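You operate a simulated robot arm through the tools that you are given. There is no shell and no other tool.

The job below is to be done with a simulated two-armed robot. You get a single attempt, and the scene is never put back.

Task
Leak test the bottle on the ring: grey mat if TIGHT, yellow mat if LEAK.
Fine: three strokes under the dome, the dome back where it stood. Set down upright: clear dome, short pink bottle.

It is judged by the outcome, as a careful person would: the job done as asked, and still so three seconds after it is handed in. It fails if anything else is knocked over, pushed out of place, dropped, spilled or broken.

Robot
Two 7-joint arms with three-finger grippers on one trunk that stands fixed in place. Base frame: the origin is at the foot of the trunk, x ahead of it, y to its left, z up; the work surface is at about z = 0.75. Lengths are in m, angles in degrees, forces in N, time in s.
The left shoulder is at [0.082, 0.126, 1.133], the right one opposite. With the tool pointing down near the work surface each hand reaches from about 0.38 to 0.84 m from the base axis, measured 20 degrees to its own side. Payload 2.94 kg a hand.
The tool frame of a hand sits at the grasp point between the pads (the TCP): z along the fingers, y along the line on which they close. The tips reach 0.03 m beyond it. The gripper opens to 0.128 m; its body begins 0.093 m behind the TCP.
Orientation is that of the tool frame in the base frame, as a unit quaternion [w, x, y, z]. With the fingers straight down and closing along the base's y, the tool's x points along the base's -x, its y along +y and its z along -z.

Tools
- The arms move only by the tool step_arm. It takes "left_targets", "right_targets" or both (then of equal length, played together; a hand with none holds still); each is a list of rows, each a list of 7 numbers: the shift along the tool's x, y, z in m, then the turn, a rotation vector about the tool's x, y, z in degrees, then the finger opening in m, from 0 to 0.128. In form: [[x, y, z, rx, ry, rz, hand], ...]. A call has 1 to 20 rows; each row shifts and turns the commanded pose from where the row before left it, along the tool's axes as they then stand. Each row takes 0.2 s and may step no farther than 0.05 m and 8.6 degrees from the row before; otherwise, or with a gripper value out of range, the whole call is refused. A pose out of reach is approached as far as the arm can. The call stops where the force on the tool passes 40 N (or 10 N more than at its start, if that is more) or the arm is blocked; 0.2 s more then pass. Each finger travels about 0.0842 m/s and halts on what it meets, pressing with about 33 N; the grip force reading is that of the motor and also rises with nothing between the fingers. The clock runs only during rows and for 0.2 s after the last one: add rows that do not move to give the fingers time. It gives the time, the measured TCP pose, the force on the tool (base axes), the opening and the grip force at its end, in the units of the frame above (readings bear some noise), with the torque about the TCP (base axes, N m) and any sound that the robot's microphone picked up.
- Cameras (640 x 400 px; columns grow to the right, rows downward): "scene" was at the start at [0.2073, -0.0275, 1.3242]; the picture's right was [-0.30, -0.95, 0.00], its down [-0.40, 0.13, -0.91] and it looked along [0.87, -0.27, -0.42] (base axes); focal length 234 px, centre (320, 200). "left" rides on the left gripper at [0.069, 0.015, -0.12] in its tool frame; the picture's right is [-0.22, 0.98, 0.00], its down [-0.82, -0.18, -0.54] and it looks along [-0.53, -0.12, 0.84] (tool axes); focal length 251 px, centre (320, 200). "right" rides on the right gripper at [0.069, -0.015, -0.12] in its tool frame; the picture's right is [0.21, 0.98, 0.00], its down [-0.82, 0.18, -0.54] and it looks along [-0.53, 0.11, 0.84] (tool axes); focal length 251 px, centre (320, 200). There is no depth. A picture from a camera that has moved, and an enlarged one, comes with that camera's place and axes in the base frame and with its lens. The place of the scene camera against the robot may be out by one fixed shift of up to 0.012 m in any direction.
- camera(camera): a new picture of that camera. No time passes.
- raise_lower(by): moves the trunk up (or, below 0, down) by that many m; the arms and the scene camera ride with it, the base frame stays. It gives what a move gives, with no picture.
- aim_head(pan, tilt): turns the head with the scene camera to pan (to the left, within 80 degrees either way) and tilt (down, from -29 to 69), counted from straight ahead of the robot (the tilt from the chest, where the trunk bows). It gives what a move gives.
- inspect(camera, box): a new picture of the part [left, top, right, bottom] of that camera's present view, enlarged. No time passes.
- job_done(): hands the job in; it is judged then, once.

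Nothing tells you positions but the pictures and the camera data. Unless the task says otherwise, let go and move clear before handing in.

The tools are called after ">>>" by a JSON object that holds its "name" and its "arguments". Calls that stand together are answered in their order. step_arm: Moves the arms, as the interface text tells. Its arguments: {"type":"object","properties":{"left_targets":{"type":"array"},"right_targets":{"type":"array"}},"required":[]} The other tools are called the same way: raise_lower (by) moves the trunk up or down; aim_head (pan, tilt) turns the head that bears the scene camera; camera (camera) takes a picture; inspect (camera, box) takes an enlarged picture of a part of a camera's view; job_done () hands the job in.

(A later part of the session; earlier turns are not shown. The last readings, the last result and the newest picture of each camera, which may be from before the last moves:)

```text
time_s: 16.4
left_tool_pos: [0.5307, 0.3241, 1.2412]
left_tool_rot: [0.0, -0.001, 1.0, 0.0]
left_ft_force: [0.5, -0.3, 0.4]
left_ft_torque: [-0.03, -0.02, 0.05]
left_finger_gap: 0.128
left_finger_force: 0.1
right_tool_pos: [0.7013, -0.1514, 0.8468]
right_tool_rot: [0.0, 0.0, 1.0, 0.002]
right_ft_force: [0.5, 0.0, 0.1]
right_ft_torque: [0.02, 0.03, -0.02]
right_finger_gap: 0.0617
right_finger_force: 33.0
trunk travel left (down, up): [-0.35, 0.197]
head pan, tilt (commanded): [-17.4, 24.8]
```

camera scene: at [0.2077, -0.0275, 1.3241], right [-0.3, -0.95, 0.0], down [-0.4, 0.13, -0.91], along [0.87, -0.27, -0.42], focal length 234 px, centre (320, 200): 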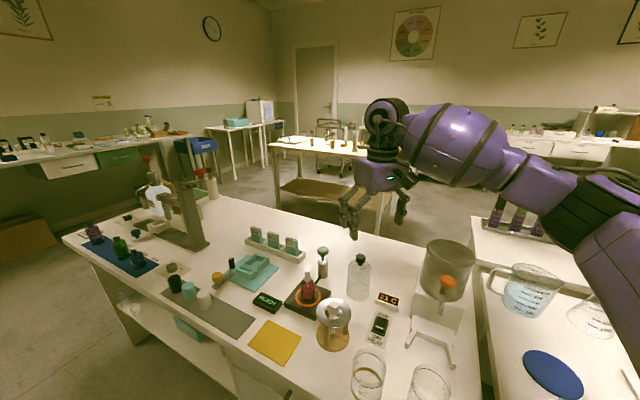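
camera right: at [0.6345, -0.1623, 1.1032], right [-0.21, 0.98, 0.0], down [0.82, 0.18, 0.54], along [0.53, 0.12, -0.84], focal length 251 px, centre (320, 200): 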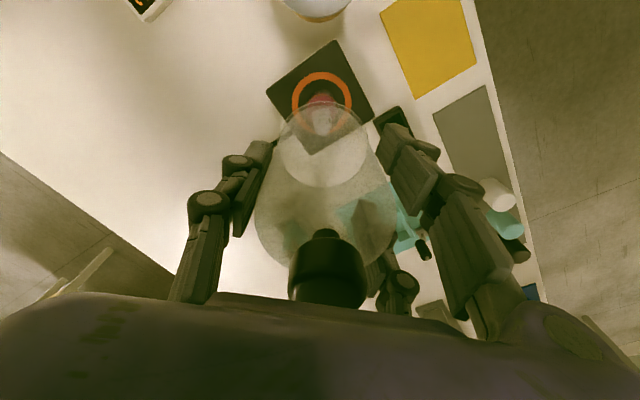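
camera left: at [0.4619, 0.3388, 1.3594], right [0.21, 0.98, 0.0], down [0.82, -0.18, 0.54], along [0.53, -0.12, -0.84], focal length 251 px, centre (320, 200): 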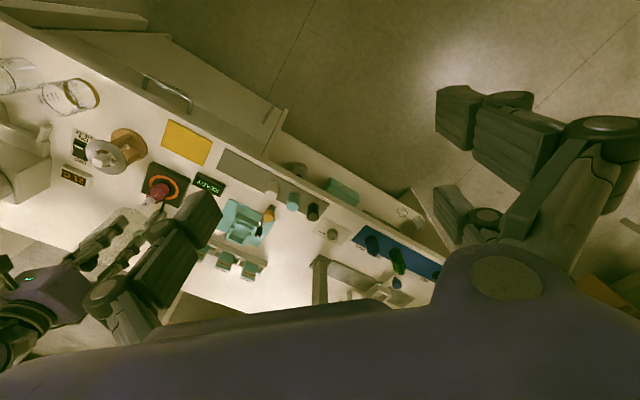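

>>> {"name": "step_arm", "arguments": {"right_targets": [[0, 0.0015, 0.001, 0, 0, 0, 0.04], [0, 0, 0, 0, 0, 0, 0.04]]}}

>>> {"name": "inspect", "arguments": {"camera": "right", "box": [220, 60, 420, 240]}}

>>> {"name": "inspect", "arguments": {"camera": "scene", "box": [295, 270, 335, 310]}}

```text
time_s: 17.0
left_tool_pos: [0.5306, 0.325, 1.2405]
left_tool_rot: [0.0, -0.001, 1.0, 0.0]
left_ft_force: [-0.3, 0.0, -0.1]
left_ft_torque: [0.01, -0.02, -0.02]
left_finger_gap: 0.1279
left_finger_force: 0.0
right_tool_pos: [0.7005, -0.1487, 0.8454]
right_tool_rot: [0.0, -0.001, 1.0, 0.001]
right_ft_force: [0.8, -0.4, -1.1]
right_ft_torque: [0.0, -0.02, -0.02]
right_finger_gap: 0.0618
right_finger_force: 33.1
trunk travel left (down, up): [-0.35, 0.197]
head pan, tilt (commanded): [-17.4, 24.8]
```

```text
2.22 times, centred on (320, 150) of right
camera zoom: at [0.6316, -0.164, 0.9658], right [-0.21, 0.98, 0.0], down [0.82, 0.18, 0.54], along [0.53, 0.12, -0.84], focal length 559 px, centre (320, 311)
```

zoom: 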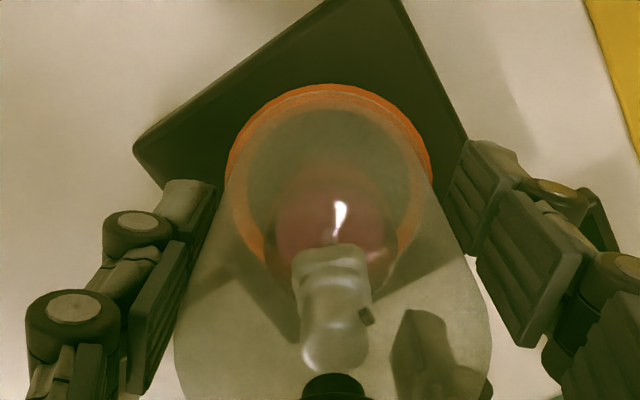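

```text
10.00 times, centred on (315, 290) of scene
camera zoom: at [0.2074, -0.0275, 1.3242], right [-0.3, -0.95, 0.0], down [-0.4, 0.13, -0.91], along [0.87, -0.27, -0.42], focal length 2343 px, centre (370, -700)
```

zoom: 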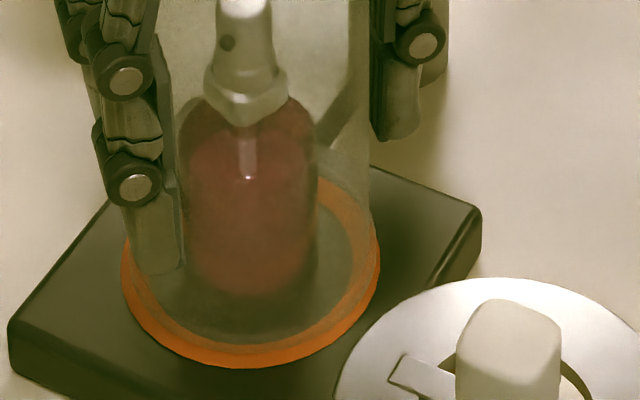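

>>> {"name": "step_arm", "arguments": {"right_targets": [[0, 0, 0.0015, 0, 0, 0, 0.04], [0, 0, 0, 0, 0, 0, 0.04]]}}

>>> {"name": "step_arm", "arguments": {"right_targets": [[0, 0, 0.0015, 0, 0, 0, 0.04], [0, 0, 0, 0, 0, 0, 0.04]]}}

>>> {"name": "step_arm", "arguments": {"right_targets": [[0, 0, 0.001, 0, 0, 0, 0.04], [0, 0, 0, 0, 0, 0, 0.04]]}}

```text
time_s: 17.6
left_tool_pos: [0.5295, 0.3246, 1.2398]
left_tool_rot: [0.0, -0.001, 1.0, 0.0]
left_ft_force: [-0.1, 0.1, -0.8]
left_ft_torque: [0.0, -0.01, 0.02]
left_finger_gap: 0.128
left_finger_force: 0.0
right_tool_pos: [0.7007, -0.1494, 0.8434]
right_tool_rot: [0.0, -0.001, 1.0, 0.001]
right_ft_force: [-0.2, -0.3, -1.2]
right_ft_torque: [-0.01, -0.03, -0.02]
right_finger_gap: 0.0615
right_finger_force: 33.6
trunk travel left (down, up): [-0.35, 0.197]
head pan, tilt (commanded): [-17.4, 24.8]
```

```text
time_s: 18.2
left_tool_pos: [0.5302, 0.3253, 1.2407]
left_tool_rot: [0.0, -0.001, 1.0, 0.0]
left_ft_force: [0.5, -0.5, -0.1]
left_ft_torque: [0.02, 0.0, 0.01]
left_finger_gap: 0.1278
left_finger_force: 0.0
right_tool_pos: [0.7001, -0.1484, 0.8424]
right_tool_rot: [0.0, 0.0, 1.0, 0.001]
right_ft_force: [-0.1, 0.8, -0.7]
right_ft_torque: [-0.03, 0.0, -0.01]
right_finger_gap: 0.0614
right_finger_force: 32.9
trunk travel left (down, up): [-0.35, 0.197]
head pan, tilt (commanded): [-17.4, 24.8]
```

```text
time_s: 18.8
left_tool_pos: [0.5311, 0.326, 1.2401]
left_tool_rot: [0.0, -0.001, 1.0, 0.0]
left_ft_force: [0.3, 0.6, -1.0]
left_ft_torque: [0.01, 0.0, 0.01]
left_finger_gap: 0.1279
left_finger_force: 0.0
right_tool_pos: [0.6995, -0.1488, 0.8422]
right_tool_rot: [0.0, 0.0, 1.0, 0.001]
right_ft_force: [-0.7, 0.6, -0.4]
right_ft_torque: [0.02, 0.05, 0.02]
right_finger_gap: 0.0616
right_finger_force: 33.2
trunk travel left (down, up): [-0.35, 0.197]
head pan, tilt (commanded): [-17.4, 24.8]
```

>>> {"name": "step_arm", "arguments": {"right_targets": [[0, 0, 0.0015, 0, 0, 0, 0.04], [0, 0, 0, 0, 0, 0, 0.04]]}}

>>> {"name": "step_arm", "arguments": {"right_targets": [[0, 0, 0.0015, 0, 0, 0, 0.04], [0, 0, 0, 0, 0, 0, 0.04]]}}

>>> {"name": "inspect", "arguments": {"camera": "right", "box": [220, 60, 420, 240]}}

>>> {"name": "inspect", "arguments": {"camera": "scene", "box": [295, 270, 335, 310]}}

```text
time_s: 19.4
left_tool_pos: [0.5295, 0.3252, 1.241]
left_tool_rot: [0.0, -0.001, 1.0, 0.0]
left_ft_force: [-1.0, 0.3, -0.4]
left_ft_torque: [0.01, -0.02, 0.0]
left_finger_gap: 0.1282
left_finger_force: 0.1
right_tool_pos: [0.7016, -0.1487, 0.8417]
right_tool_rot: [0.001, 0.0, 1.0, 0.001]
right_ft_force: [0.4, 0.4, 2.8]
right_ft_torque: [-0.06, 0.05, 0.03]
right_finger_gap: 0.0617
right_finger_force: 32.8
trunk travel left (down, up): [-0.35, 0.197]
head pan, tilt (commanded): [-17.4, 24.8]
```

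```text
time_s: 20.0
left_tool_pos: [0.5288, 0.3253, 1.2406]
left_tool_rot: [0.002, 0.0, 1.0, 0.0]
left_ft_force: [-0.1, -0.3, 0.2]
left_ft_torque: [-0.02, 0.03, -0.01]
left_finger_gap: 0.1279
left_finger_force: 0.0
right_tool_pos: [0.7017, -0.1495, 0.8402]
right_tool_rot: [0.001, 0.001, 1.0, 0.001]
right_ft_force: [0.8, -3.3, 17.1]
right_ft_torque: [-0.26, 0.4, 0.12]
right_finger_gap: 0.0614
right_finger_force: 33.2
trunk travel left (down, up): [-0.35, 0.197]
head pan, tilt (commanded): [-17.4, 24.8]
```

```text
2.22 times, centred on (320, 150) of right
camera zoom: at [0.6316, -0.1638, 0.9612], right [-0.21, 0.98, 0.0], down [0.82, 0.18, 0.54], along [0.53, 0.12, -0.84], focal length 559 px, centre (320, 311)
```

zoom: 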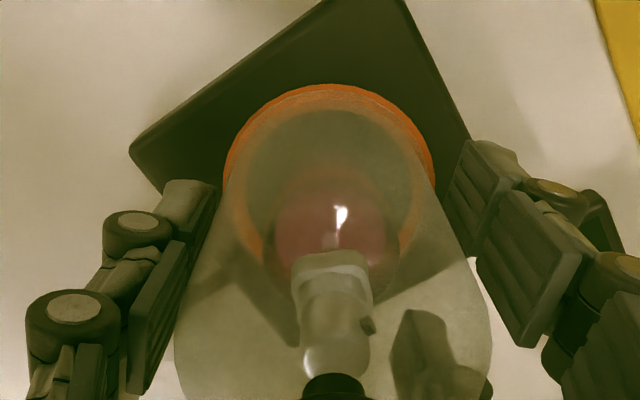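

```text
10.00 times, centred on (315, 290) of scene
camera zoom: at [0.2058, -0.0275, 1.3245], right [-0.3, -0.95, 0.0], down [-0.4, 0.13, -0.91], along [0.87, -0.27, -0.42], focal length 2343 px, centre (370, -700)
```

zoom: 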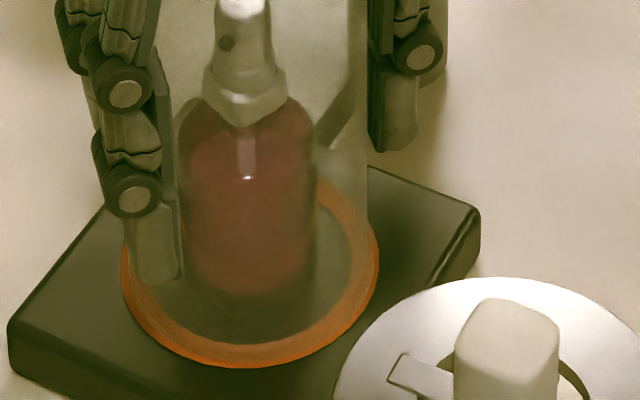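

The rim touched at TCP z of about 0.841 (17 N), which fits the plate top at about 0.770. I'll relax the push by 1 mm, release gently, and check how the dome sits.

>>> {"name": "step_arm", "arguments": {"right_targets": [[0, 0, -0.001, 0, 0, 0, 0.04], [0, 0, 0, 0, 0, 0, 0.06], [0, 0, 0, 0, 0, 0, 0.066], [0, 0, 0, 0, 0, 0, 0.075], [0, 0, 0, 0, 0, 0, 0.09], [0, 0, 0, 0, 0, 0, 0.105], [0, 0, 0, 0, 0, 0, 0.12], [0, 0, 0, 0, 0, 0, 0.12]]}}

>>> {"name": "inspect", "arguments": {"camera": "right", "box": [220, 60, 420, 240]}}

>>> {"name": "inspect", "arguments": {"camera": "scene", "box": [285, 240, 345, 310]}}

```text
time_s: 21.8
left_tool_pos: [0.5307, 0.3255, 1.2399]
left_tool_rot: [0.0, 0.0, 1.0, 0.0]
left_ft_force: [0.2, -1.0, -0.3]
left_ft_torque: [0.01, 0.0, 0.02]
left_finger_gap: 0.1281
left_finger_force: 0.1
right_tool_pos: [0.7014, -0.1492, 0.8389]
right_tool_rot: [0.0, 0.001, 1.0, 0.001]
right_ft_force: [0.0, -0.1, 0.6]
right_ft_torque: [0.01, 0.02, -0.04]
right_finger_gap: 0.1202
right_finger_force: 0.0
trunk travel left (down, up): [-0.35, 0.197]
head pan, tilt (commanded): [-17.4, 24.8]
```

```text
2.22 times, centred on (320, 150) of right
camera zoom: at [0.6319, -0.1641, 0.9598], right [-0.21, 0.98, 0.0], down [0.82, 0.18, 0.54], along [0.53, 0.12, -0.84], focal length 559 px, centre (320, 311)
```

zoom: 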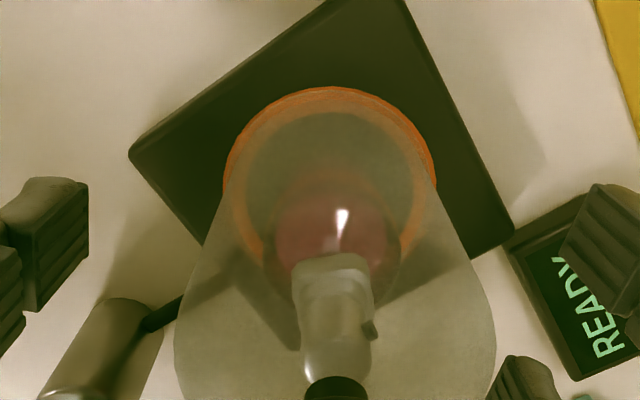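

```text
5.71 times, centred on (315, 275) of scene
camera zoom: at [0.2073, -0.0275, 1.3242], right [-0.3, -0.95, 0.0], down [-0.4, 0.13, -0.91], along [0.87, -0.27, -0.42], focal length 1339 px, centre (349, -229)
```

zoom: 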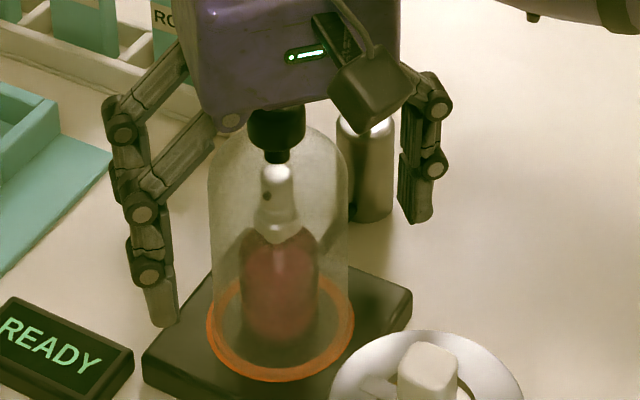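

The dome now stands upright on the ring with the bottle inside, and the fingers are clear. I'll raise the hand straight up and then take a clean look.

>>> {"name": "step_arm", "arguments": {"right_targets": [[0, 0, -0.01, 0, 0, 0, 0.12], [0, 0, -0.02, 0, 0, 0, 0.12], [0, 0, -0.03, 0, 0, 0, 0.12], [0, 0, -0.03, 0, 0, 0, 0.12], [0, 0, -0.03, 0, 0, 0, 0.12], [0, 0, -0.03, 0, 0, 0, 0.12], [0, 0, -0.02, 0, 0, 0, 0.12], [0, 0, 0, 0, 0, 0, 0.12]]}}

>>> {"name": "camera", "arguments": {"camera": "right"}}

>>> {"name": "inspect", "arguments": {"camera": "scene", "box": [270, 230, 370, 320]}}

>>> {"name": "inspect", "arguments": {"camera": "right", "box": [240, 50, 420, 250]}}

```text
time_s: 23.6
left_tool_pos: [0.5311, 0.3245, 1.2401]
left_tool_rot: [0.0, -0.001, 1.0, 0.0]
left_ft_force: [0.3, 0.1, 0.0]
left_ft_torque: [0.01, -0.01, 0.01]
left_finger_gap: 0.1281
left_finger_force: 0.0
right_tool_pos: [0.7021, -0.149, 1.0118]
right_tool_rot: [0.0, -0.001, 1.0, 0.0]
right_ft_force: [0.6, -0.2, 0.2]
right_ft_torque: [-0.01, 0.02, 0.0]
right_finger_gap: 0.1199
right_finger_force: 0.1
trunk travel left (down, up): [-0.35, 0.197]
head pan, tilt (commanded): [-17.4, 24.8]
```

```text
taken
camera right: at [0.6336, -0.1648, 1.131], right [-0.21, 0.98, 0.0], down [0.82, 0.18, 0.54], along [0.53, 0.12, -0.84], focal length 251 px, centre (320, 200)
```

right: 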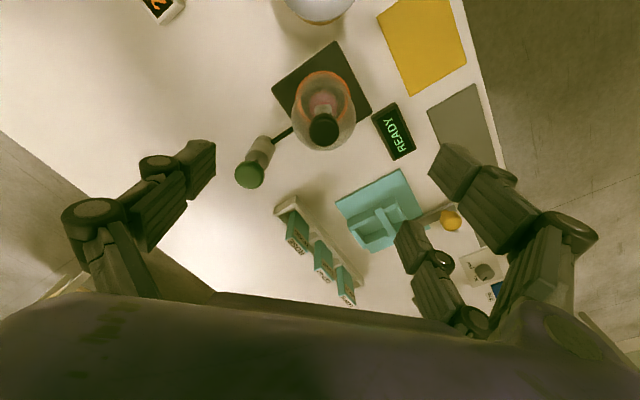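

```text
4.44 times, centred on (320, 275) of scene
camera zoom: at [0.2075, -0.0275, 1.3241], right [-0.3, -0.95, 0.0], down [-0.4, 0.13, -0.91], along [0.87, -0.27, -0.42], focal length 1041 px, centre (320, -133)
```

zoom: 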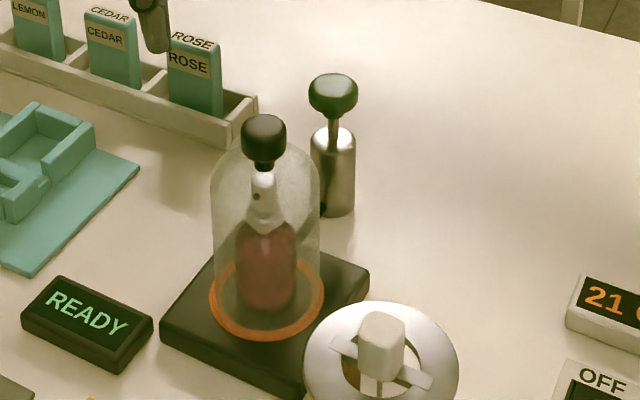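

```text
2.00 times, centred on (330, 150) of right
camera zoom: at [0.6336, -0.1648, 1.131], right [-0.21, 0.98, 0.0], down [0.82, 0.18, 0.54], along [0.53, 0.12, -0.84], focal length 503 px, centre (300, 300)
```

zoom: 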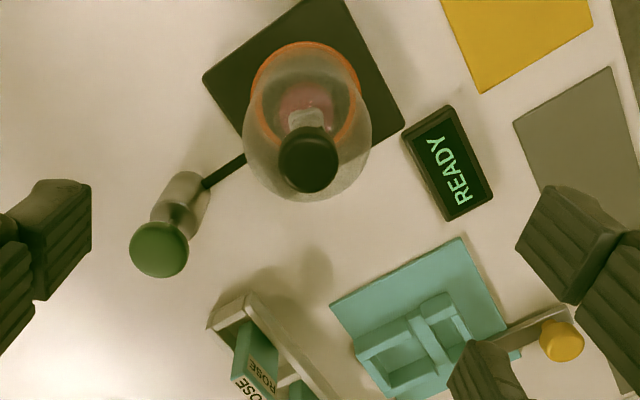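

The dome sits true on the ring and the display still reads READY. I place the green pump knob at about (0.789, -0.220), with its top near z 0.865. I'll close the fingers and move above it, aiming the single fingertip at the knob centre.

>>> {"name": "step_arm", "arguments": {"right_targets": [[-0.017, -0.0125, 0, 0, 0, 0, 0.05], [-0.02, -0.0145, 0, 0, 0, 0, 0.02], [-0.025, -0.0175, 0, 0, 0, 0, 0.0], [-0.025, -0.018, 0, 0, 0, 0, 0.0], [0, 0, 0, 0, 0, 0, 0.0], [0, 0, 0, 0, 0, 0, 0.0], [0, 0, 0, 0, 0, 0, 0.0]]}}

>>> {"name": "camera", "arguments": {"camera": "right"}}

>>> {"name": "inspect", "arguments": {"camera": "scene", "box": [260, 180, 400, 320]}}

>>> {"name": "inspect", "arguments": {"camera": "right", "box": [240, 80, 400, 240]}}

```text
time_s: 25.2
left_tool_pos: [0.5305, 0.3243, 1.2409]
left_tool_rot: [0.0, -0.001, 1.0, -0.001]
left_ft_force: [-0.3, 0.2, 0.0]
left_ft_torque: [-0.01, 0.0, 0.02]
left_finger_gap: 0.128
left_finger_force: 0.1
right_tool_pos: [0.789, -0.2098, 1.0126]
right_tool_rot: [0.0, 0.0, 1.0, 0.0]
right_ft_force: [-0.3, 0.3, 0.2]
right_ft_torque: [-0.04, -0.01, 0.01]
right_finger_gap: 0.0
right_finger_force: 2.4
trunk travel left (down, up): [-0.35, 0.197]
head pan, tilt (commanded): [-17.4, 24.8]
```

```text
taken
camera right: at [0.7188, -0.2258, 1.1321], right [-0.21, 0.98, 0.0], down [0.82, 0.18, 0.54], along [0.53, 0.12, -0.84], focal length 251 px, centre (320, 200)
```

right: 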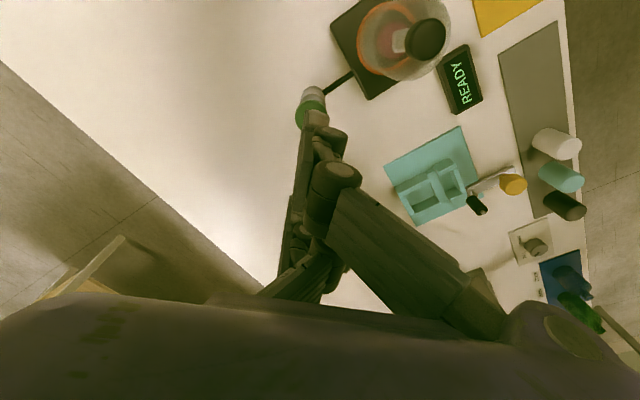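

```text
2.86 times, centred on (330, 250) of scene
camera zoom: at [0.2072, -0.0275, 1.3242], right [-0.3, -0.95, 0.0], down [-0.4, 0.13, -0.91], along [0.87, -0.27, -0.42], focal length 670 px, centre (291, 57)
```

zoom: 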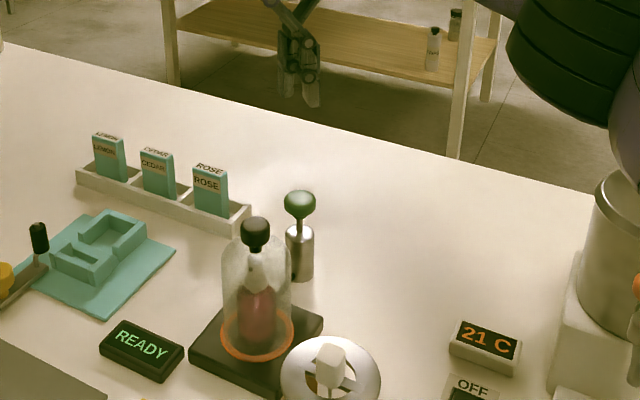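

```text
2.50 times, centred on (320, 160) of right
camera zoom: at [0.7188, -0.2258, 1.1321], right [-0.21, 0.98, 0.0], down [0.82, 0.18, 0.54], along [0.53, 0.12, -0.84], focal length 629 px, centre (320, 300)
```

zoom: 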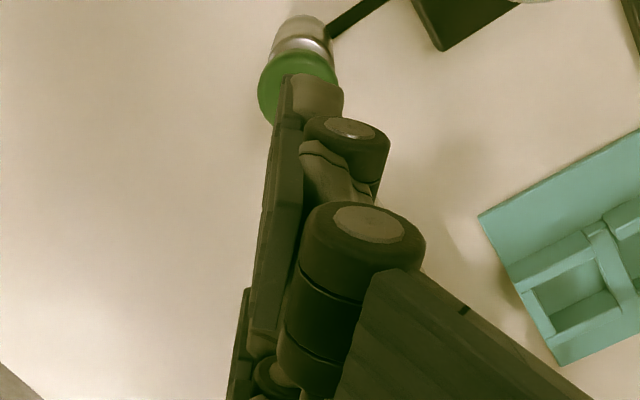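

I'll zoom in on the fingertips to judge which tip is above the knob.

>>> {"name": "inspect", "arguments": {"camera": "scene", "box": [300, 180, 350, 240]}}

>>> {"name": "camera", "arguments": {"camera": "left"}}

>>> {"name": "inspect", "arguments": {"camera": "left", "box": [60, 150, 220, 300]}}

```text
6.67 times, centred on (325, 210) of scene
camera zoom: at [0.2072, -0.0275, 1.3242], right [-0.3, -0.95, 0.0], down [-0.4, 0.13, -0.91], along [0.87, -0.27, -0.42], focal length 1562 px, centre (287, 133)
```

zoom: 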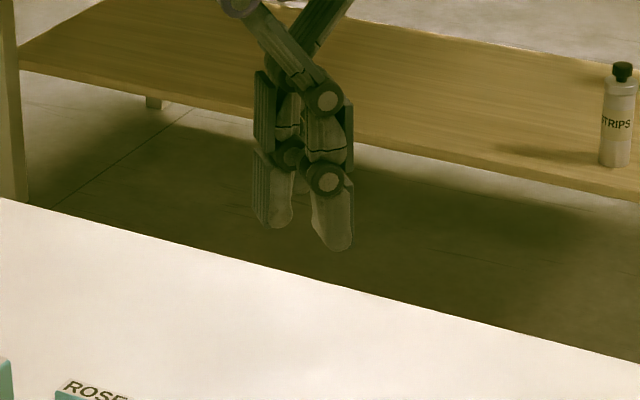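

```text
taken
camera left: at [0.4616, 0.3388, 1.3595], right [0.21, 0.98, 0.0], down [0.82, -0.18, 0.54], along [0.53, -0.12, -0.84], focal length 251 px, centre (320, 200)
```

left: 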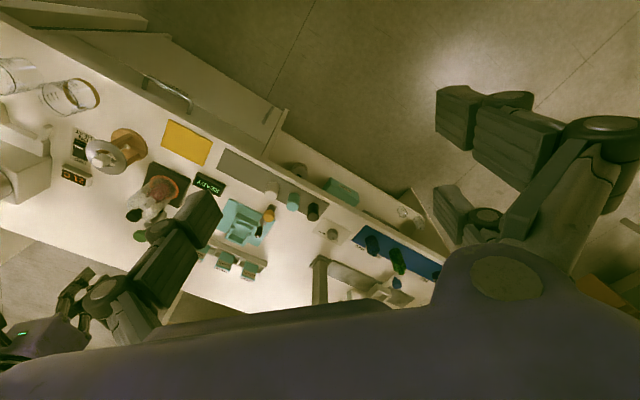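

```text
2.67 times, centred on (140, 225) of left
camera zoom: at [0.4616, 0.3388, 1.3595], right [0.21, 0.98, 0.0], down [0.82, -0.18, 0.54], along [0.53, -0.12, -0.84], focal length 670 px, centre (800, 133)
```

zoom: 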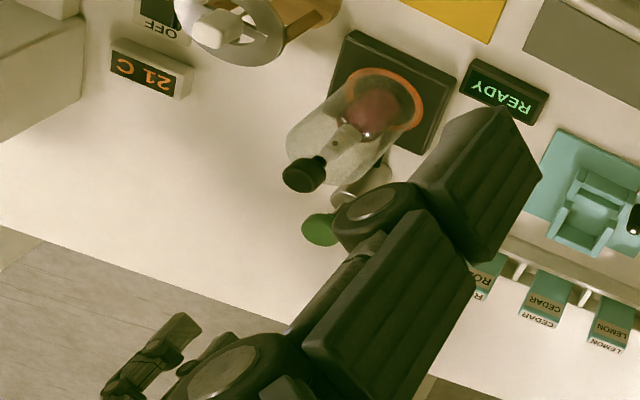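

With the hand fully closed the fingers interleave, so the three tips form a row, with the single tip about 5 mm to the +y side of the TCP. I'll shift 15 mm toward -y so that tip sits over the knob centre, then descend to just above it and look again.

>>> {"name": "step_arm", "arguments": {"right_targets": [[0, -0.0147, 0, 0, 0, 0, 0.0], [0, 0, 0.03, 0, 0, 0, 0.0], [0, 0, 0.03, 0, 0, 0, 0.0], [0, 0, 0.025, 0, 0, 0, 0.0], [0, 0, 0.01, 0, 0, 0, 0.0], [0, 0, 0, 0, 0, 0, 0.0]]}}

>>> {"name": "inspect", "arguments": {"camera": "scene", "box": [285, 200, 365, 290]}}

>>> {"name": "inspect", "arguments": {"camera": "right", "box": [240, 60, 400, 220]}}

>>> {"name": "inspect", "arguments": {"camera": "left", "box": [60, 170, 180, 290]}}

```text
time_s: 26.6
left_tool_pos: [0.5307, 0.3256, 1.2405]
left_tool_rot: [0.0, -0.001, 1.0, 0.0]
left_ft_force: [-0.2, -0.3, 0.0]
left_ft_torque: [0.02, 0.01, -0.03]
left_finger_gap: 0.1279
left_finger_force: 0.1
right_tool_pos: [0.7886, -0.2255, 0.913]
right_tool_rot: [0.0, 0.0, 1.0, 0.0]
right_ft_force: [-0.3, 0.0, -0.3]
right_ft_torque: [-0.01, -0.02, -0.02]
right_finger_gap: 0.0001
right_finger_force: 2.6
trunk travel left (down, up): [-0.35, 0.197]
head pan, tilt (commanded): [-17.4, 24.8]
```

```text
4.44 times, centred on (325, 245) of scene
camera zoom: at [0.2073, -0.0274, 1.3242], right [-0.3, -0.95, 0.0], down [-0.4, 0.13, -0.91], along [0.87, -0.27, -0.42], focal length 1041 px, centre (298, 0)
```

zoom: 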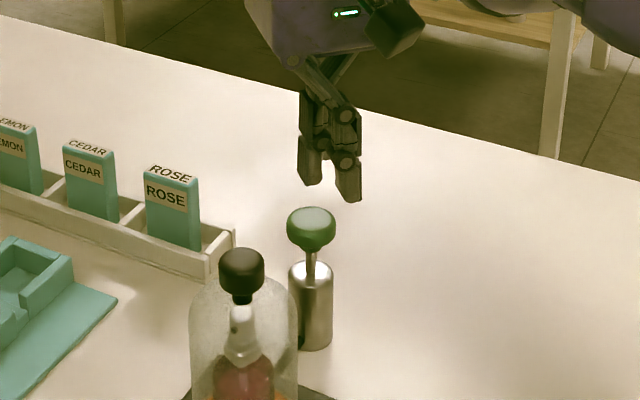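

```text
2.50 times, centred on (320, 140) of right
camera zoom: at [0.7191, -0.2411, 1.034], right [-0.21, 0.98, 0.0], down [0.82, 0.18, 0.54], along [0.53, 0.12, -0.84], focal length 629 px, centre (320, 350)
```

zoom: 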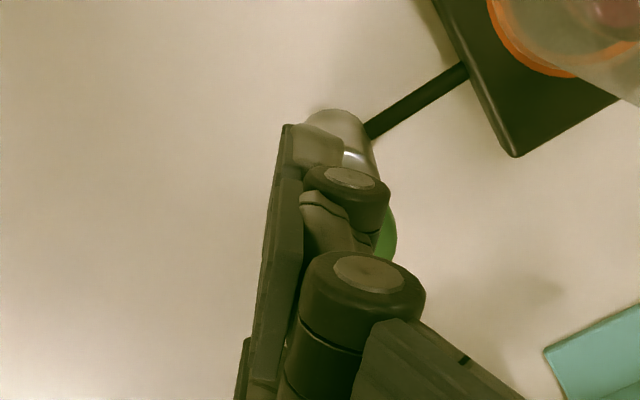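

```text
3.33 times, centred on (120, 230) of left
camera zoom: at [0.4617, 0.3389, 1.3595], right [0.21, 0.98, 0.0], down [0.82, -0.18, 0.54], along [0.53, -0.12, -0.84], focal length 838 px, centre (987, 100)
```

zoom: 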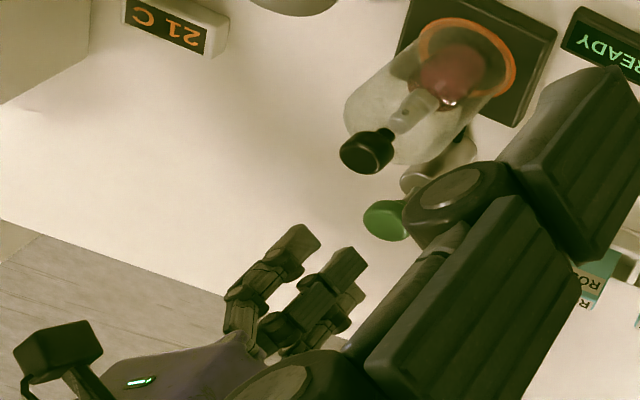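

In the scene view the single fingertip lines up vertically over the green knob, about 24 mm above it. I'll descend to just above, then press in small steps watching the force.

>>> {"name": "step_arm", "arguments": {"right_targets": [[0, 0, 0.01, 0, 0, 0, 0.0], [0, 0, 0.008, 0, 0, 0, 0.0], [0, 0, 0, 0, 0, 0, 0.0]]}}

>>> {"name": "inspect", "arguments": {"camera": "scene", "box": [295, 210, 355, 290]}}

>>> {"name": "inspect", "arguments": {"camera": "left", "box": [80, 190, 180, 290]}}

```text
time_s: 27.4
left_tool_pos: [0.5304, 0.325, 1.241]
left_tool_rot: [0.0, -0.001, 1.0, 0.0]
left_ft_force: [0.5, 0.3, 0.0]
left_ft_torque: [0.0, 0.01, -0.03]
left_finger_gap: 0.1281
left_finger_force: 0.1
right_tool_pos: [0.7885, -0.227, 0.8973]
right_tool_rot: [0.0, 0.0, 1.0, 0.001]
right_ft_force: [-0.7, 0.2, -0.3]
right_ft_torque: [0.03, 0.02, -0.02]
right_finger_gap: 0.0001
right_finger_force: 3.1
trunk travel left (down, up): [-0.35, 0.197]
head pan, tilt (commanded): [-17.4, 24.8]
```

```text
5.00 times, centred on (325, 250) of scene
camera zoom: at [0.2073, -0.0275, 1.3242], right [-0.3, -0.95, 0.0], down [-0.4, 0.13, -0.91], along [0.87, -0.27, -0.42], focal length 1172 px, centre (295, -50)
```

zoom: 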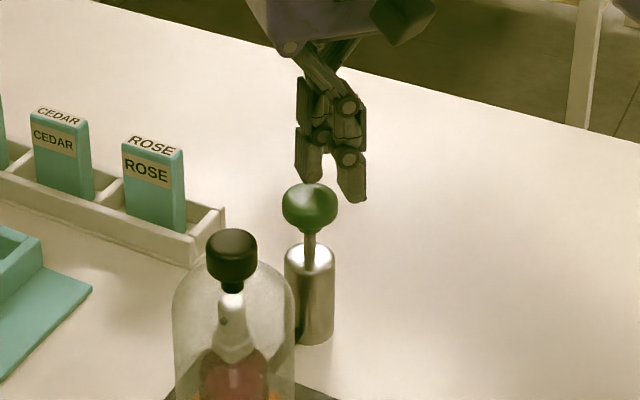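

```text
4.00 times, centred on (130, 240) of left
camera zoom: at [0.4617, 0.3388, 1.3595], right [0.21, 0.98, 0.0], down [0.82, -0.18, 0.54], along [0.53, -0.12, -0.84], focal length 1006 px, centre (1080, 40)
```

zoom: 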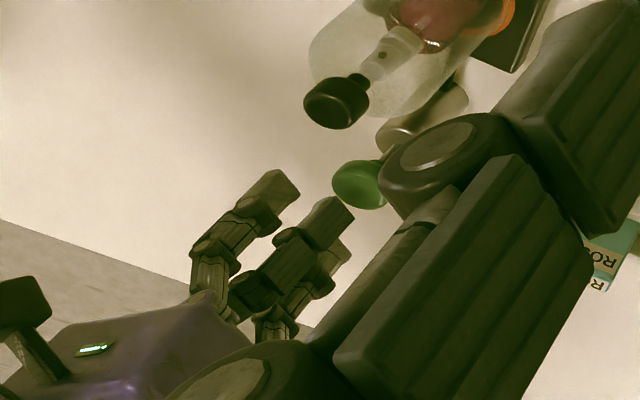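

The tip is lined up with the knob in both views. I'll begin the descent onto it in small steps.

>>> {"name": "step_arm", "arguments": {"right_targets": [[0, 0.001, 0.004, 0, 0, 0, 0.0], [0, 0, 0.003, 0, 0, 0, 0.0], [0, 0, 0, 0, 0, 0, 0.0]]}}

>>> {"name": "inspect", "arguments": {"camera": "scene", "box": [305, 230, 345, 290]}}

```text
time_s: 28.2
left_tool_pos: [0.5305, 0.3253, 1.2395]
left_tool_rot: [0.0, 0.0, 1.0, 0.0]
left_ft_force: [-0.7, -0.4, 0.0]
left_ft_torque: [0.0, 0.01, 0.04]
left_finger_gap: 0.1281
left_finger_force: 0.0
right_tool_pos: [0.7871, -0.2244, 0.889]
right_tool_rot: [0.0, 0.0, 1.0, 0.0]
right_ft_force: [0.4, -0.2, 0.4]
right_ft_torque: [-0.01, -0.01, 0.0]
right_finger_gap: 0.0002
right_finger_force: 2.9
trunk travel left (down, up): [-0.35, 0.197]
head pan, tilt (commanded): [-17.4, 24.8]
```

```text
6.67 times, centred on (325, 260) of scene
camera zoom: at [0.2074, -0.0274, 1.3242], right [-0.3, -0.95, 0.0], down [-0.4, 0.13, -0.91], along [0.87, -0.27, -0.42], focal length 1562 px, centre (287, -200)
```

zoom: 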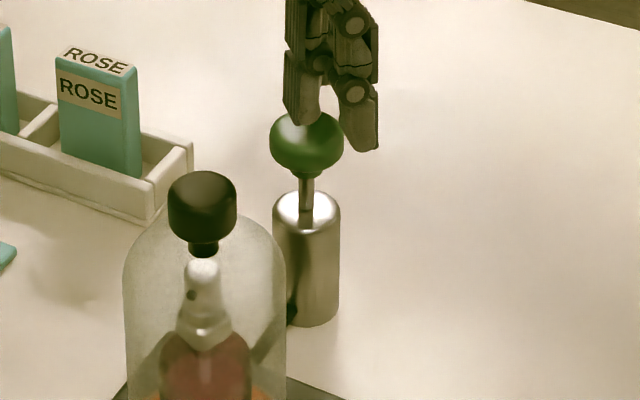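

The tip is right at the knob's top face and centred. I'll press on in small increments.

>>> {"name": "step_arm", "arguments": {"right_targets": [[0, -0.001, 0.004, 0, 0, 0, 0.0], [0, 0, 0, 0, 0, 0, 0.0]]}}

>>> {"name": "step_arm", "arguments": {"right_targets": [[0, 0, 0.004, 0, 0, 0, 0.0], [0, 0, 0, 0, 0, 0, 0.0]]}}

>>> {"name": "inspect", "arguments": {"camera": "scene", "box": [305, 230, 345, 290]}}

```text
time_s: 28.8
left_tool_pos: [0.5301, 0.3259, 1.2407]
left_tool_rot: [-0.001, 0.0, 1.0, 0.0]
left_ft_force: [-0.1, -0.3, -0.4]
left_ft_torque: [-0.01, -0.03, 0.0]
left_finger_gap: 0.1281
left_finger_force: 0.1
right_tool_pos: [0.7879, -0.2254, 0.8859]
right_tool_rot: [0.0, 0.0, 1.0, 0.001]
right_ft_force: [0.8, 0.8, -0.3]
right_ft_torque: [0.0, 0.01, -0.04]
right_finger_gap: 0.0002
right_finger_force: 3.3
trunk travel left (down, up): [-0.35, 0.197]
head pan, tilt (commanded): [-17.4, 24.8]
```

```text
time_s: 29.4
left_tool_pos: [0.5304, 0.3249, 1.2399]
left_tool_rot: [0.0, -0.001, 1.0, 0.0]
left_ft_force: [-0.8, 0.8, -0.1]
left_ft_torque: [-0.03, -0.01, 0.01]
left_finger_gap: 0.128
left_finger_force: 0.1
right_tool_pos: [0.788, -0.2252, 0.8814]
right_tool_rot: [0.001, -0.001, 1.0, 0.0]
right_ft_force: [-0.3, 0.1, -0.1]
right_ft_torque: [0.0, -0.01, 0.0]
right_finger_gap: 0.0003
right_finger_force: 3.3
trunk travel left (down, up): [-0.35, 0.197]
head pan, tilt (commanded): [-17.4, 24.8]
```

```text
6.67 times, centred on (325, 260) of scene
camera zoom: at [0.2073, -0.0275, 1.3242], right [-0.3, -0.95, 0.0], down [-0.4, 0.13, -0.91], along [0.87, -0.27, -0.42], focal length 1562 px, centre (287, -200)
```

zoom: 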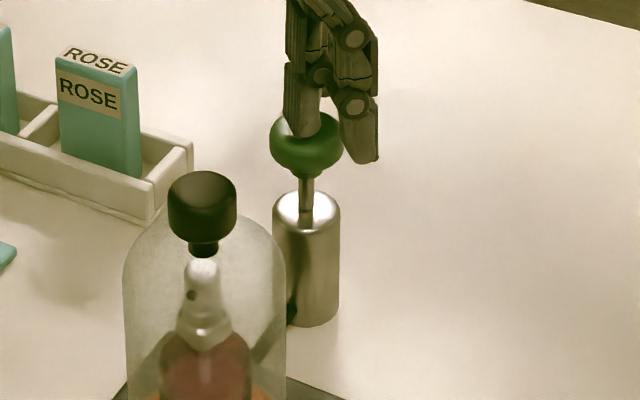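

There's no contact force yet although the tip covers the knob in this view, so I need to check depth. I'll look from the left camera and the wrist.

>>> {"name": "inspect", "arguments": {"camera": "left", "box": [100, 200, 170, 260]}}

>>> {"name": "inspect", "arguments": {"camera": "right", "box": [280, 80, 360, 200]}}

>>> {"name": "inspect", "arguments": {"camera": "scene", "box": [312, 240, 338, 275]}}

```text
6.67 times, centred on (135, 230) of left
camera zoom: at [0.4617, 0.3388, 1.3595], right [0.21, 0.98, 0.0], down [0.82, -0.18, 0.54], along [0.53, -0.12, -0.84], focal length 1676 px, centre (1553, 0)
```

zoom: 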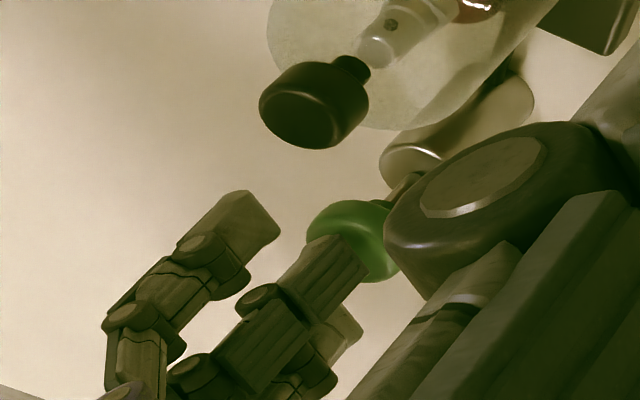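

```text
3.33 times, centred on (320, 140) of right
camera zoom: at [0.7185, -0.2397, 1.002], right [-0.21, 0.98, 0.0], down [0.82, 0.18, 0.54], along [0.53, 0.12, -0.84], focal length 838 px, centre (320, 400)
```

zoom: 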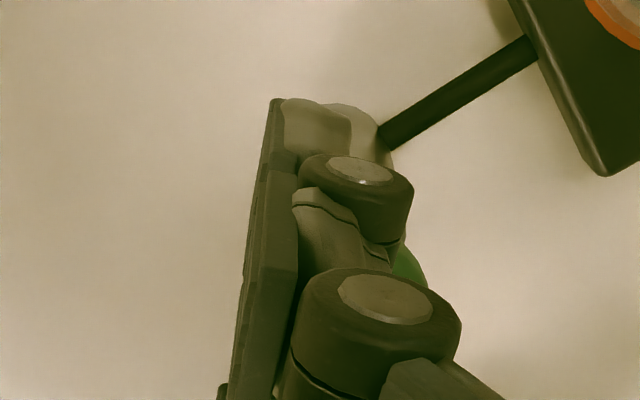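

```text
11.43 times, centred on (325, 258) of scene
camera zoom: at [0.2073, -0.0275, 1.3242], right [-0.3, -0.95, 0.0], down [-0.4, 0.13, -0.91], along [0.87, -0.27, -0.42], focal length 2678 px, centre (263, -457)
```

zoom: 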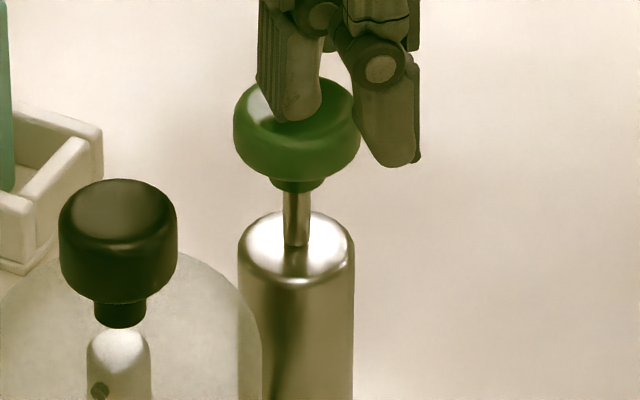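

Both views put the tip just over the knob's top face. I'll continue downward in small steps.

>>> {"name": "step_arm", "arguments": {"right_targets": [[0, 0, 0.004, 0, 0, 0, 0.0], [0, 0, 0, 0, 0, 0, 0.0]]}}

>>> {"name": "inspect", "arguments": {"camera": "scene", "box": [312, 240, 338, 275]}}

```text
time_s: 30.0
left_tool_pos: [0.5291, 0.326, 1.2401]
left_tool_rot: [-0.001, -0.001, 1.0, 0.0]
left_ft_force: [-0.1, -0.5, -1.1]
left_ft_torque: [0.02, -0.03, 0.0]
left_finger_gap: 0.1279
left_finger_force: 0.0
right_tool_pos: [0.7875, -0.225, 0.876]
right_tool_rot: [0.001, 0.0, 1.0, 0.001]
right_ft_force: [-0.8, 0.2, -0.6]
right_ft_torque: [0.02, 0.02, 0.02]
right_finger_gap: 0.0
right_finger_force: 2.8
trunk travel left (down, up): [-0.35, 0.197]
head pan, tilt (commanded): [-17.4, 24.8]
```

```text
11.43 times, centred on (325, 258) of scene
camera zoom: at [0.2073, -0.0274, 1.3242], right [-0.3, -0.95, 0.0], down [-0.4, 0.13, -0.91], along [0.87, -0.27, -0.42], focal length 2678 px, centre (263, -457)
```

zoom: 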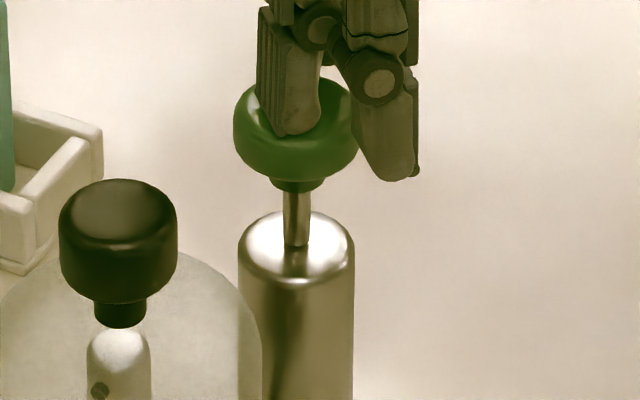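

>>> {"name": "step_arm", "arguments": {"right_targets": [[0, 0, 0.003, 0, 0, 0, 0.0], [0, 0, 0, 0, 0, 0, 0.0]]}}

>>> {"name": "inspect", "arguments": {"camera": "scene", "box": [312, 240, 338, 275]}}

>>> {"name": "inspect", "arguments": {"camera": "left", "box": [100, 200, 170, 260]}}

```text
time_s: 30.6
left_tool_pos: [0.5305, 0.3249, 1.2399]
left_tool_rot: [0.0, -0.001, 1.0, 0.0]
left_ft_force: [0.3, 0.6, 0.5]
left_ft_torque: [0.02, 0.01, -0.01]
left_finger_gap: 0.1279
left_finger_force: 0.2
right_tool_pos: [0.788, -0.2238, 0.8746]
right_tool_rot: [0.001, 0.001, 1.0, 0.001]
right_ft_force: [0.6, -0.5, 1.5]
right_ft_torque: [0.01, 0.0, 0.01]
right_finger_gap: 0.0002
right_finger_force: 2.7
trunk travel left (down, up): [-0.35, 0.197]
head pan, tilt (commanded): [-17.4, 24.8]
```

```text
11.43 times, centred on (325, 258) of scene
camera zoom: at [0.2072, -0.0274, 1.3242], right [-0.3, -0.95, 0.0], down [-0.4, 0.13, -0.91], along [0.87, -0.27, -0.42], focal length 2678 px, centre (263, -457)
```

zoom: 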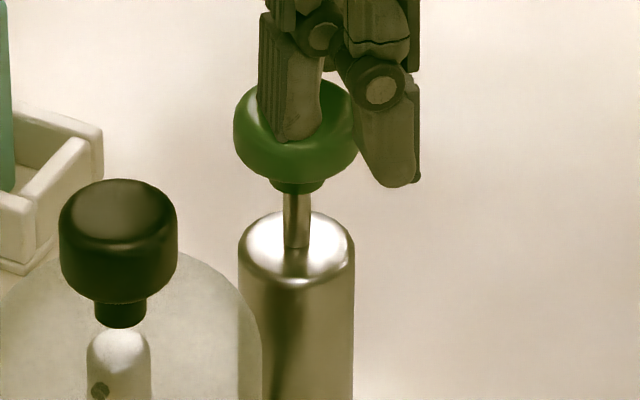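

```text
6.67 times, centred on (135, 230) of left
camera zoom: at [0.4616, 0.3389, 1.3595], right [0.21, 0.98, 0.0], down [0.82, -0.18, 0.54], along [0.53, -0.12, -0.84], focal length 1676 px, centre (1553, 0)
```

zoom: 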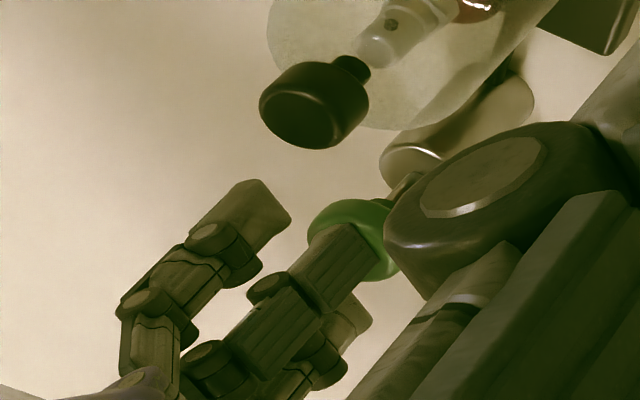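

The force is rising slightly (1.5 N), so contact has begun. I'll continue pressing through the stroke.

>>> {"name": "step_arm", "arguments": {"right_targets": [[0, 0, 0.004, 0, 0, 0, 0.0], [0, 0, 0, 0, 0, 0, 0.0]]}}

>>> {"name": "inspect", "arguments": {"camera": "scene", "box": [312, 240, 338, 275]}}

```text
time_s: 31.2
left_tool_pos: [0.5293, 0.3251, 1.2406]
left_tool_rot: [0.001, -0.001, 1.0, 0.001]
left_ft_force: [-0.3, -0.1, -0.4]
left_ft_torque: [-0.01, -0.01, -0.02]
left_finger_gap: 0.1281
left_finger_force: 0.1
right_tool_pos: [0.789, -0.2251, 0.8712]
right_tool_rot: [0.0, 0.0, 1.0, 0.001]
right_ft_force: [-0.3, 0.3, 2.5]
right_ft_torque: [-0.01, 0.0, -0.01]
right_finger_gap: 0.0
right_finger_force: 2.8
trunk travel left (down, up): [-0.35, 0.197]
head pan, tilt (commanded): [-17.4, 24.8]
```

```text
11.43 times, centred on (325, 258) of scene
camera zoom: at [0.207, -0.0274, 1.3242], right [-0.3, -0.95, 0.0], down [-0.4, 0.13, -0.91], along [0.87, -0.27, -0.42], focal length 2678 px, centre (263, -457)
```

zoom: 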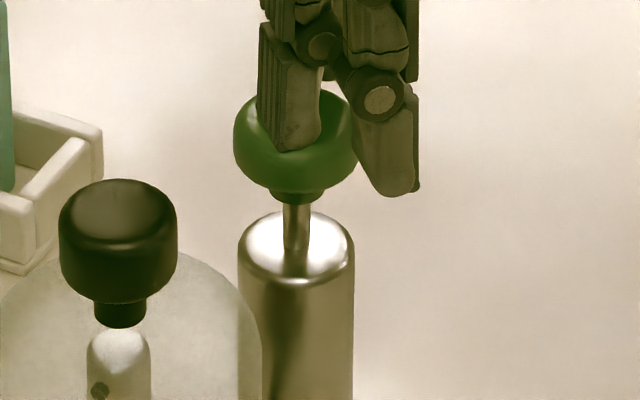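

The knob is moving down under a soft spring, about 2.5 N. I'll continue to the bottom of the stroke.

>>> {"name": "step_arm", "arguments": {"right_targets": [[0, 0, 0.004, 0, 0, 0, 0.0], [0, 0, 0.004, 0, 0, 0, 0.0], [0, 0, 0, 0, 0, 0, 0.0]]}}

>>> {"name": "inspect", "arguments": {"camera": "scene", "box": [260, 230, 350, 310]}}

```text
time_s: 32.0
left_tool_pos: [0.5296, 0.3252, 1.241]
left_tool_rot: [0.001, 0.0, 1.0, 0.0]
left_ft_force: [0.8, -0.3, -0.5]
left_ft_torque: [0.0, -0.04, -0.02]
left_finger_gap: 0.1278
left_finger_force: 0.1
right_tool_pos: [0.7876, -0.2242, 0.8633]
right_tool_rot: [0.0, 0.0, 1.0, 0.0]
right_ft_force: [1.6, -0.4, 3.8]
right_ft_torque: [0.04, -0.04, -0.02]
right_finger_gap: 0.0001
right_finger_force: 3.1
trunk travel left (down, up): [-0.35, 0.197]
head pan, tilt (commanded): [-17.4, 24.8]
```

```text
5.00 times, centred on (305, 270) of scene
camera zoom: at [0.207, -0.0273, 1.3242], right [-0.3, -0.95, 0.0], down [-0.4, 0.13, -0.91], along [0.87, -0.27, -0.42], focal length 1172 px, centre (395, -150)
```

zoom: 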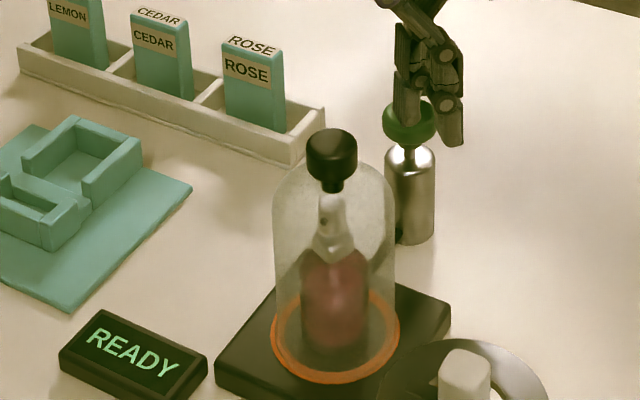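

>>> {"name": "step_arm", "arguments": {"right_targets": [[0, 0, 0.003, 0, 0, 0, 0.0], [0, 0, 0.003, 0, 0, 0, 0.0], [0, 0, 0, 0, 0, 0, 0.0]]}}

>>> {"name": "inspect", "arguments": {"camera": "scene", "box": [260, 230, 350, 310]}}

```text
time_s: 32.8
left_tool_pos: [0.5292, 0.3244, 1.2413]
left_tool_rot: [0.001, -0.001, 1.0, 0.0]
left_ft_force: [0.4, 0.4, -0.2]
left_ft_torque: [0.0, -0.01, 0.04]
left_finger_gap: 0.128
left_finger_force: 0.0
right_tool_pos: [0.7872, -0.2259, 0.8575]
right_tool_rot: [0.0, 0.0, 1.0, 0.0]
right_ft_force: [1.8, -0.1, 4.5]
right_ft_torque: [0.09, -0.05, -0.01]
right_finger_gap: 0.0
right_finger_force: 3.1
trunk travel left (down, up): [-0.35, 0.197]
head pan, tilt (commanded): [-17.4, 24.8]
```

```text
5.00 times, centred on (305, 270) of scene
camera zoom: at [0.2069, -0.0272, 1.3243], right [-0.3, -0.95, 0.0], down [-0.4, 0.12, -0.91], along [0.87, -0.27, -0.42], focal length 1172 px, centre (395, -150)
```

zoom: 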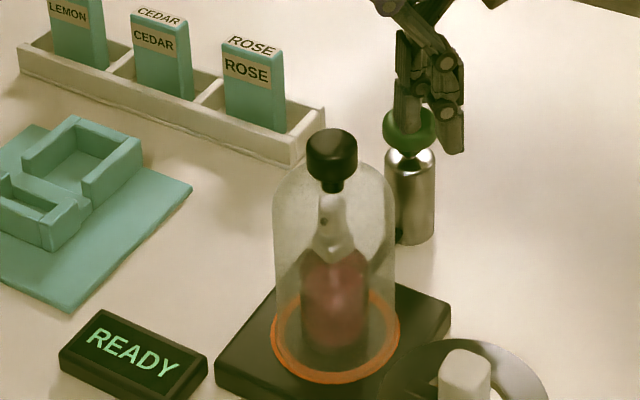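

>>> {"name": "step_arm", "arguments": {"right_targets": [[0, 0, 0.003, 0, 0, 0, 0.0], [0, 0, 0, 0, 0, 0, 0.0]]}}

>>> {"name": "inspect", "arguments": {"camera": "scene", "box": [260, 230, 350, 310]}}

```text
time_s: 33.4
left_tool_pos: [0.5297, 0.3252, 1.2406]
left_tool_rot: [0.001, -0.001, 1.0, 0.0]
left_ft_force: [-0.4, -0.9, 0.0]
left_ft_torque: [0.01, 0.01, 0.02]
left_finger_gap: 0.128
left_finger_force: 0.1
right_tool_pos: [0.7877, -0.2249, 0.8547]
right_tool_rot: [0.001, 0.0, 1.0, 0.001]
right_ft_force: [0.4, 0.8, 7.9]
right_ft_torque: [0.08, -0.03, 0.01]
right_finger_gap: 0.0
right_finger_force: 3.1
trunk travel left (down, up): [-0.35, 0.197]
head pan, tilt (commanded): [-17.4, 24.8]
```

```text
5.00 times, centred on (305, 270) of scene
camera zoom: at [0.2065, -0.0271, 1.3243], right [-0.3, -0.95, 0.0], down [-0.4, 0.12, -0.91], along [0.87, -0.27, -0.42], focal length 1172 px, centre (395, -150)
```

zoom: 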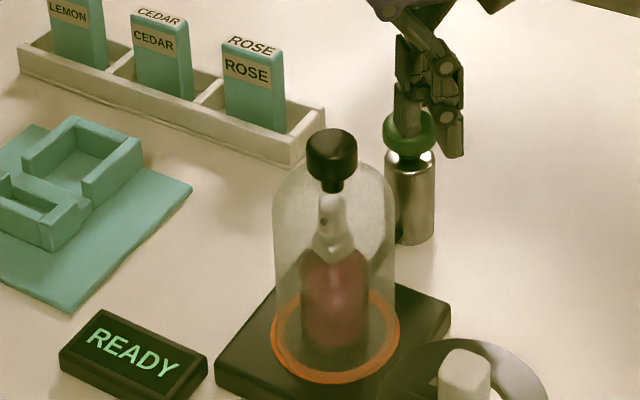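

The force jumped to 7.9 N, so this is near the end stop. I'll add a small push to seat it fully, then release upward and read the display.

>>> {"name": "step_arm", "arguments": {"right_targets": [[0, 0, 0.002, 0, 0, 0, 0.0], [0, 0, 0, 0, 0, 0, 0.0]]}}

>>> {"name": "inspect", "arguments": {"camera": "scene", "box": [260, 230, 350, 310]}}

```text
time_s: 34.0
left_tool_pos: [0.5299, 0.3248, 1.2409]
left_tool_rot: [0.001, -0.001, 1.0, 0.001]
left_ft_force: [0.4, 1.3, 0.5]
left_ft_torque: [-0.03, 0.02, 0.02]
left_finger_gap: 0.128
left_finger_force: 0.0
right_tool_pos: [0.7875, -0.2252, 0.855]
right_tool_rot: [0.002, 0.001, 1.0, 0.0]
right_ft_force: [2.6, -0.9, 14.4]
right_ft_torque: [0.11, -0.08, -0.05]
right_finger_gap: 0.0001
right_finger_force: 3.1
trunk travel left (down, up): [-0.35, 0.197]
head pan, tilt (commanded): [-17.4, 24.8]
```

```text
5.00 times, centred on (305, 270) of scene
camera zoom: at [0.206, -0.0272, 1.3245], right [-0.3, -0.95, 0.0], down [-0.4, 0.12, -0.91], along [0.87, -0.27, -0.42], focal length 1172 px, centre (395, -150)
```

zoom: 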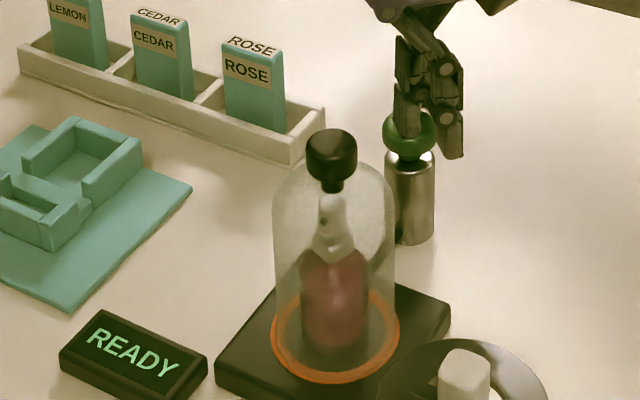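

The knob is on its end stop (14 N, no further travel). I'll release fully upward to complete the first stroke.

>>> {"name": "step_arm", "arguments": {"right_targets": [[0, 0, -0.006, 0, 0, 0, 0.0], [0, 0, -0.01, 0, 0, 0, 0.0], [0, 0, -0.014, 0, 0, 0, 0.0], [0, 0, 0, 0, 0, 0, 0.0]]}}

>>> {"name": "inspect", "arguments": {"camera": "scene", "box": [260, 230, 350, 310]}}

```text
time_s: 35.0
left_tool_pos: [0.53, 0.3235, 1.2412]
left_tool_rot: [0.0, 0.0, 1.0, -0.001]
left_ft_force: [0.1, 0.9, -0.4]
left_ft_torque: [0.01, 0.01, -0.04]
left_finger_gap: 0.128
left_finger_force: 0.1
right_tool_pos: [0.7869, -0.2244, 0.8809]
right_tool_rot: [0.0, 0.0, 1.0, 0.0]
right_ft_force: [0.8, 1.0, 0.3]
right_ft_torque: [0.01, -0.03, 0.02]
right_finger_gap: 0.0
right_finger_force: 3.7
trunk travel left (down, up): [-0.35, 0.197]
head pan, tilt (commanded): [-17.4, 24.8]
```

```text
5.00 times, centred on (305, 270) of scene
camera zoom: at [0.2073, -0.0275, 1.3241], right [-0.3, -0.95, 0.0], down [-0.4, 0.13, -0.91], along [0.87, -0.27, -0.42], focal length 1172 px, centre (395, -150)
```

zoom: 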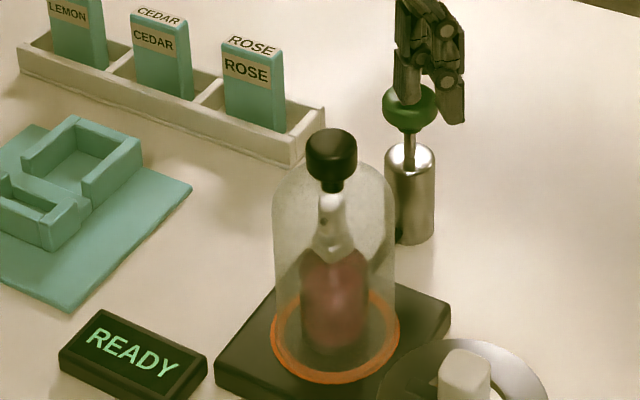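

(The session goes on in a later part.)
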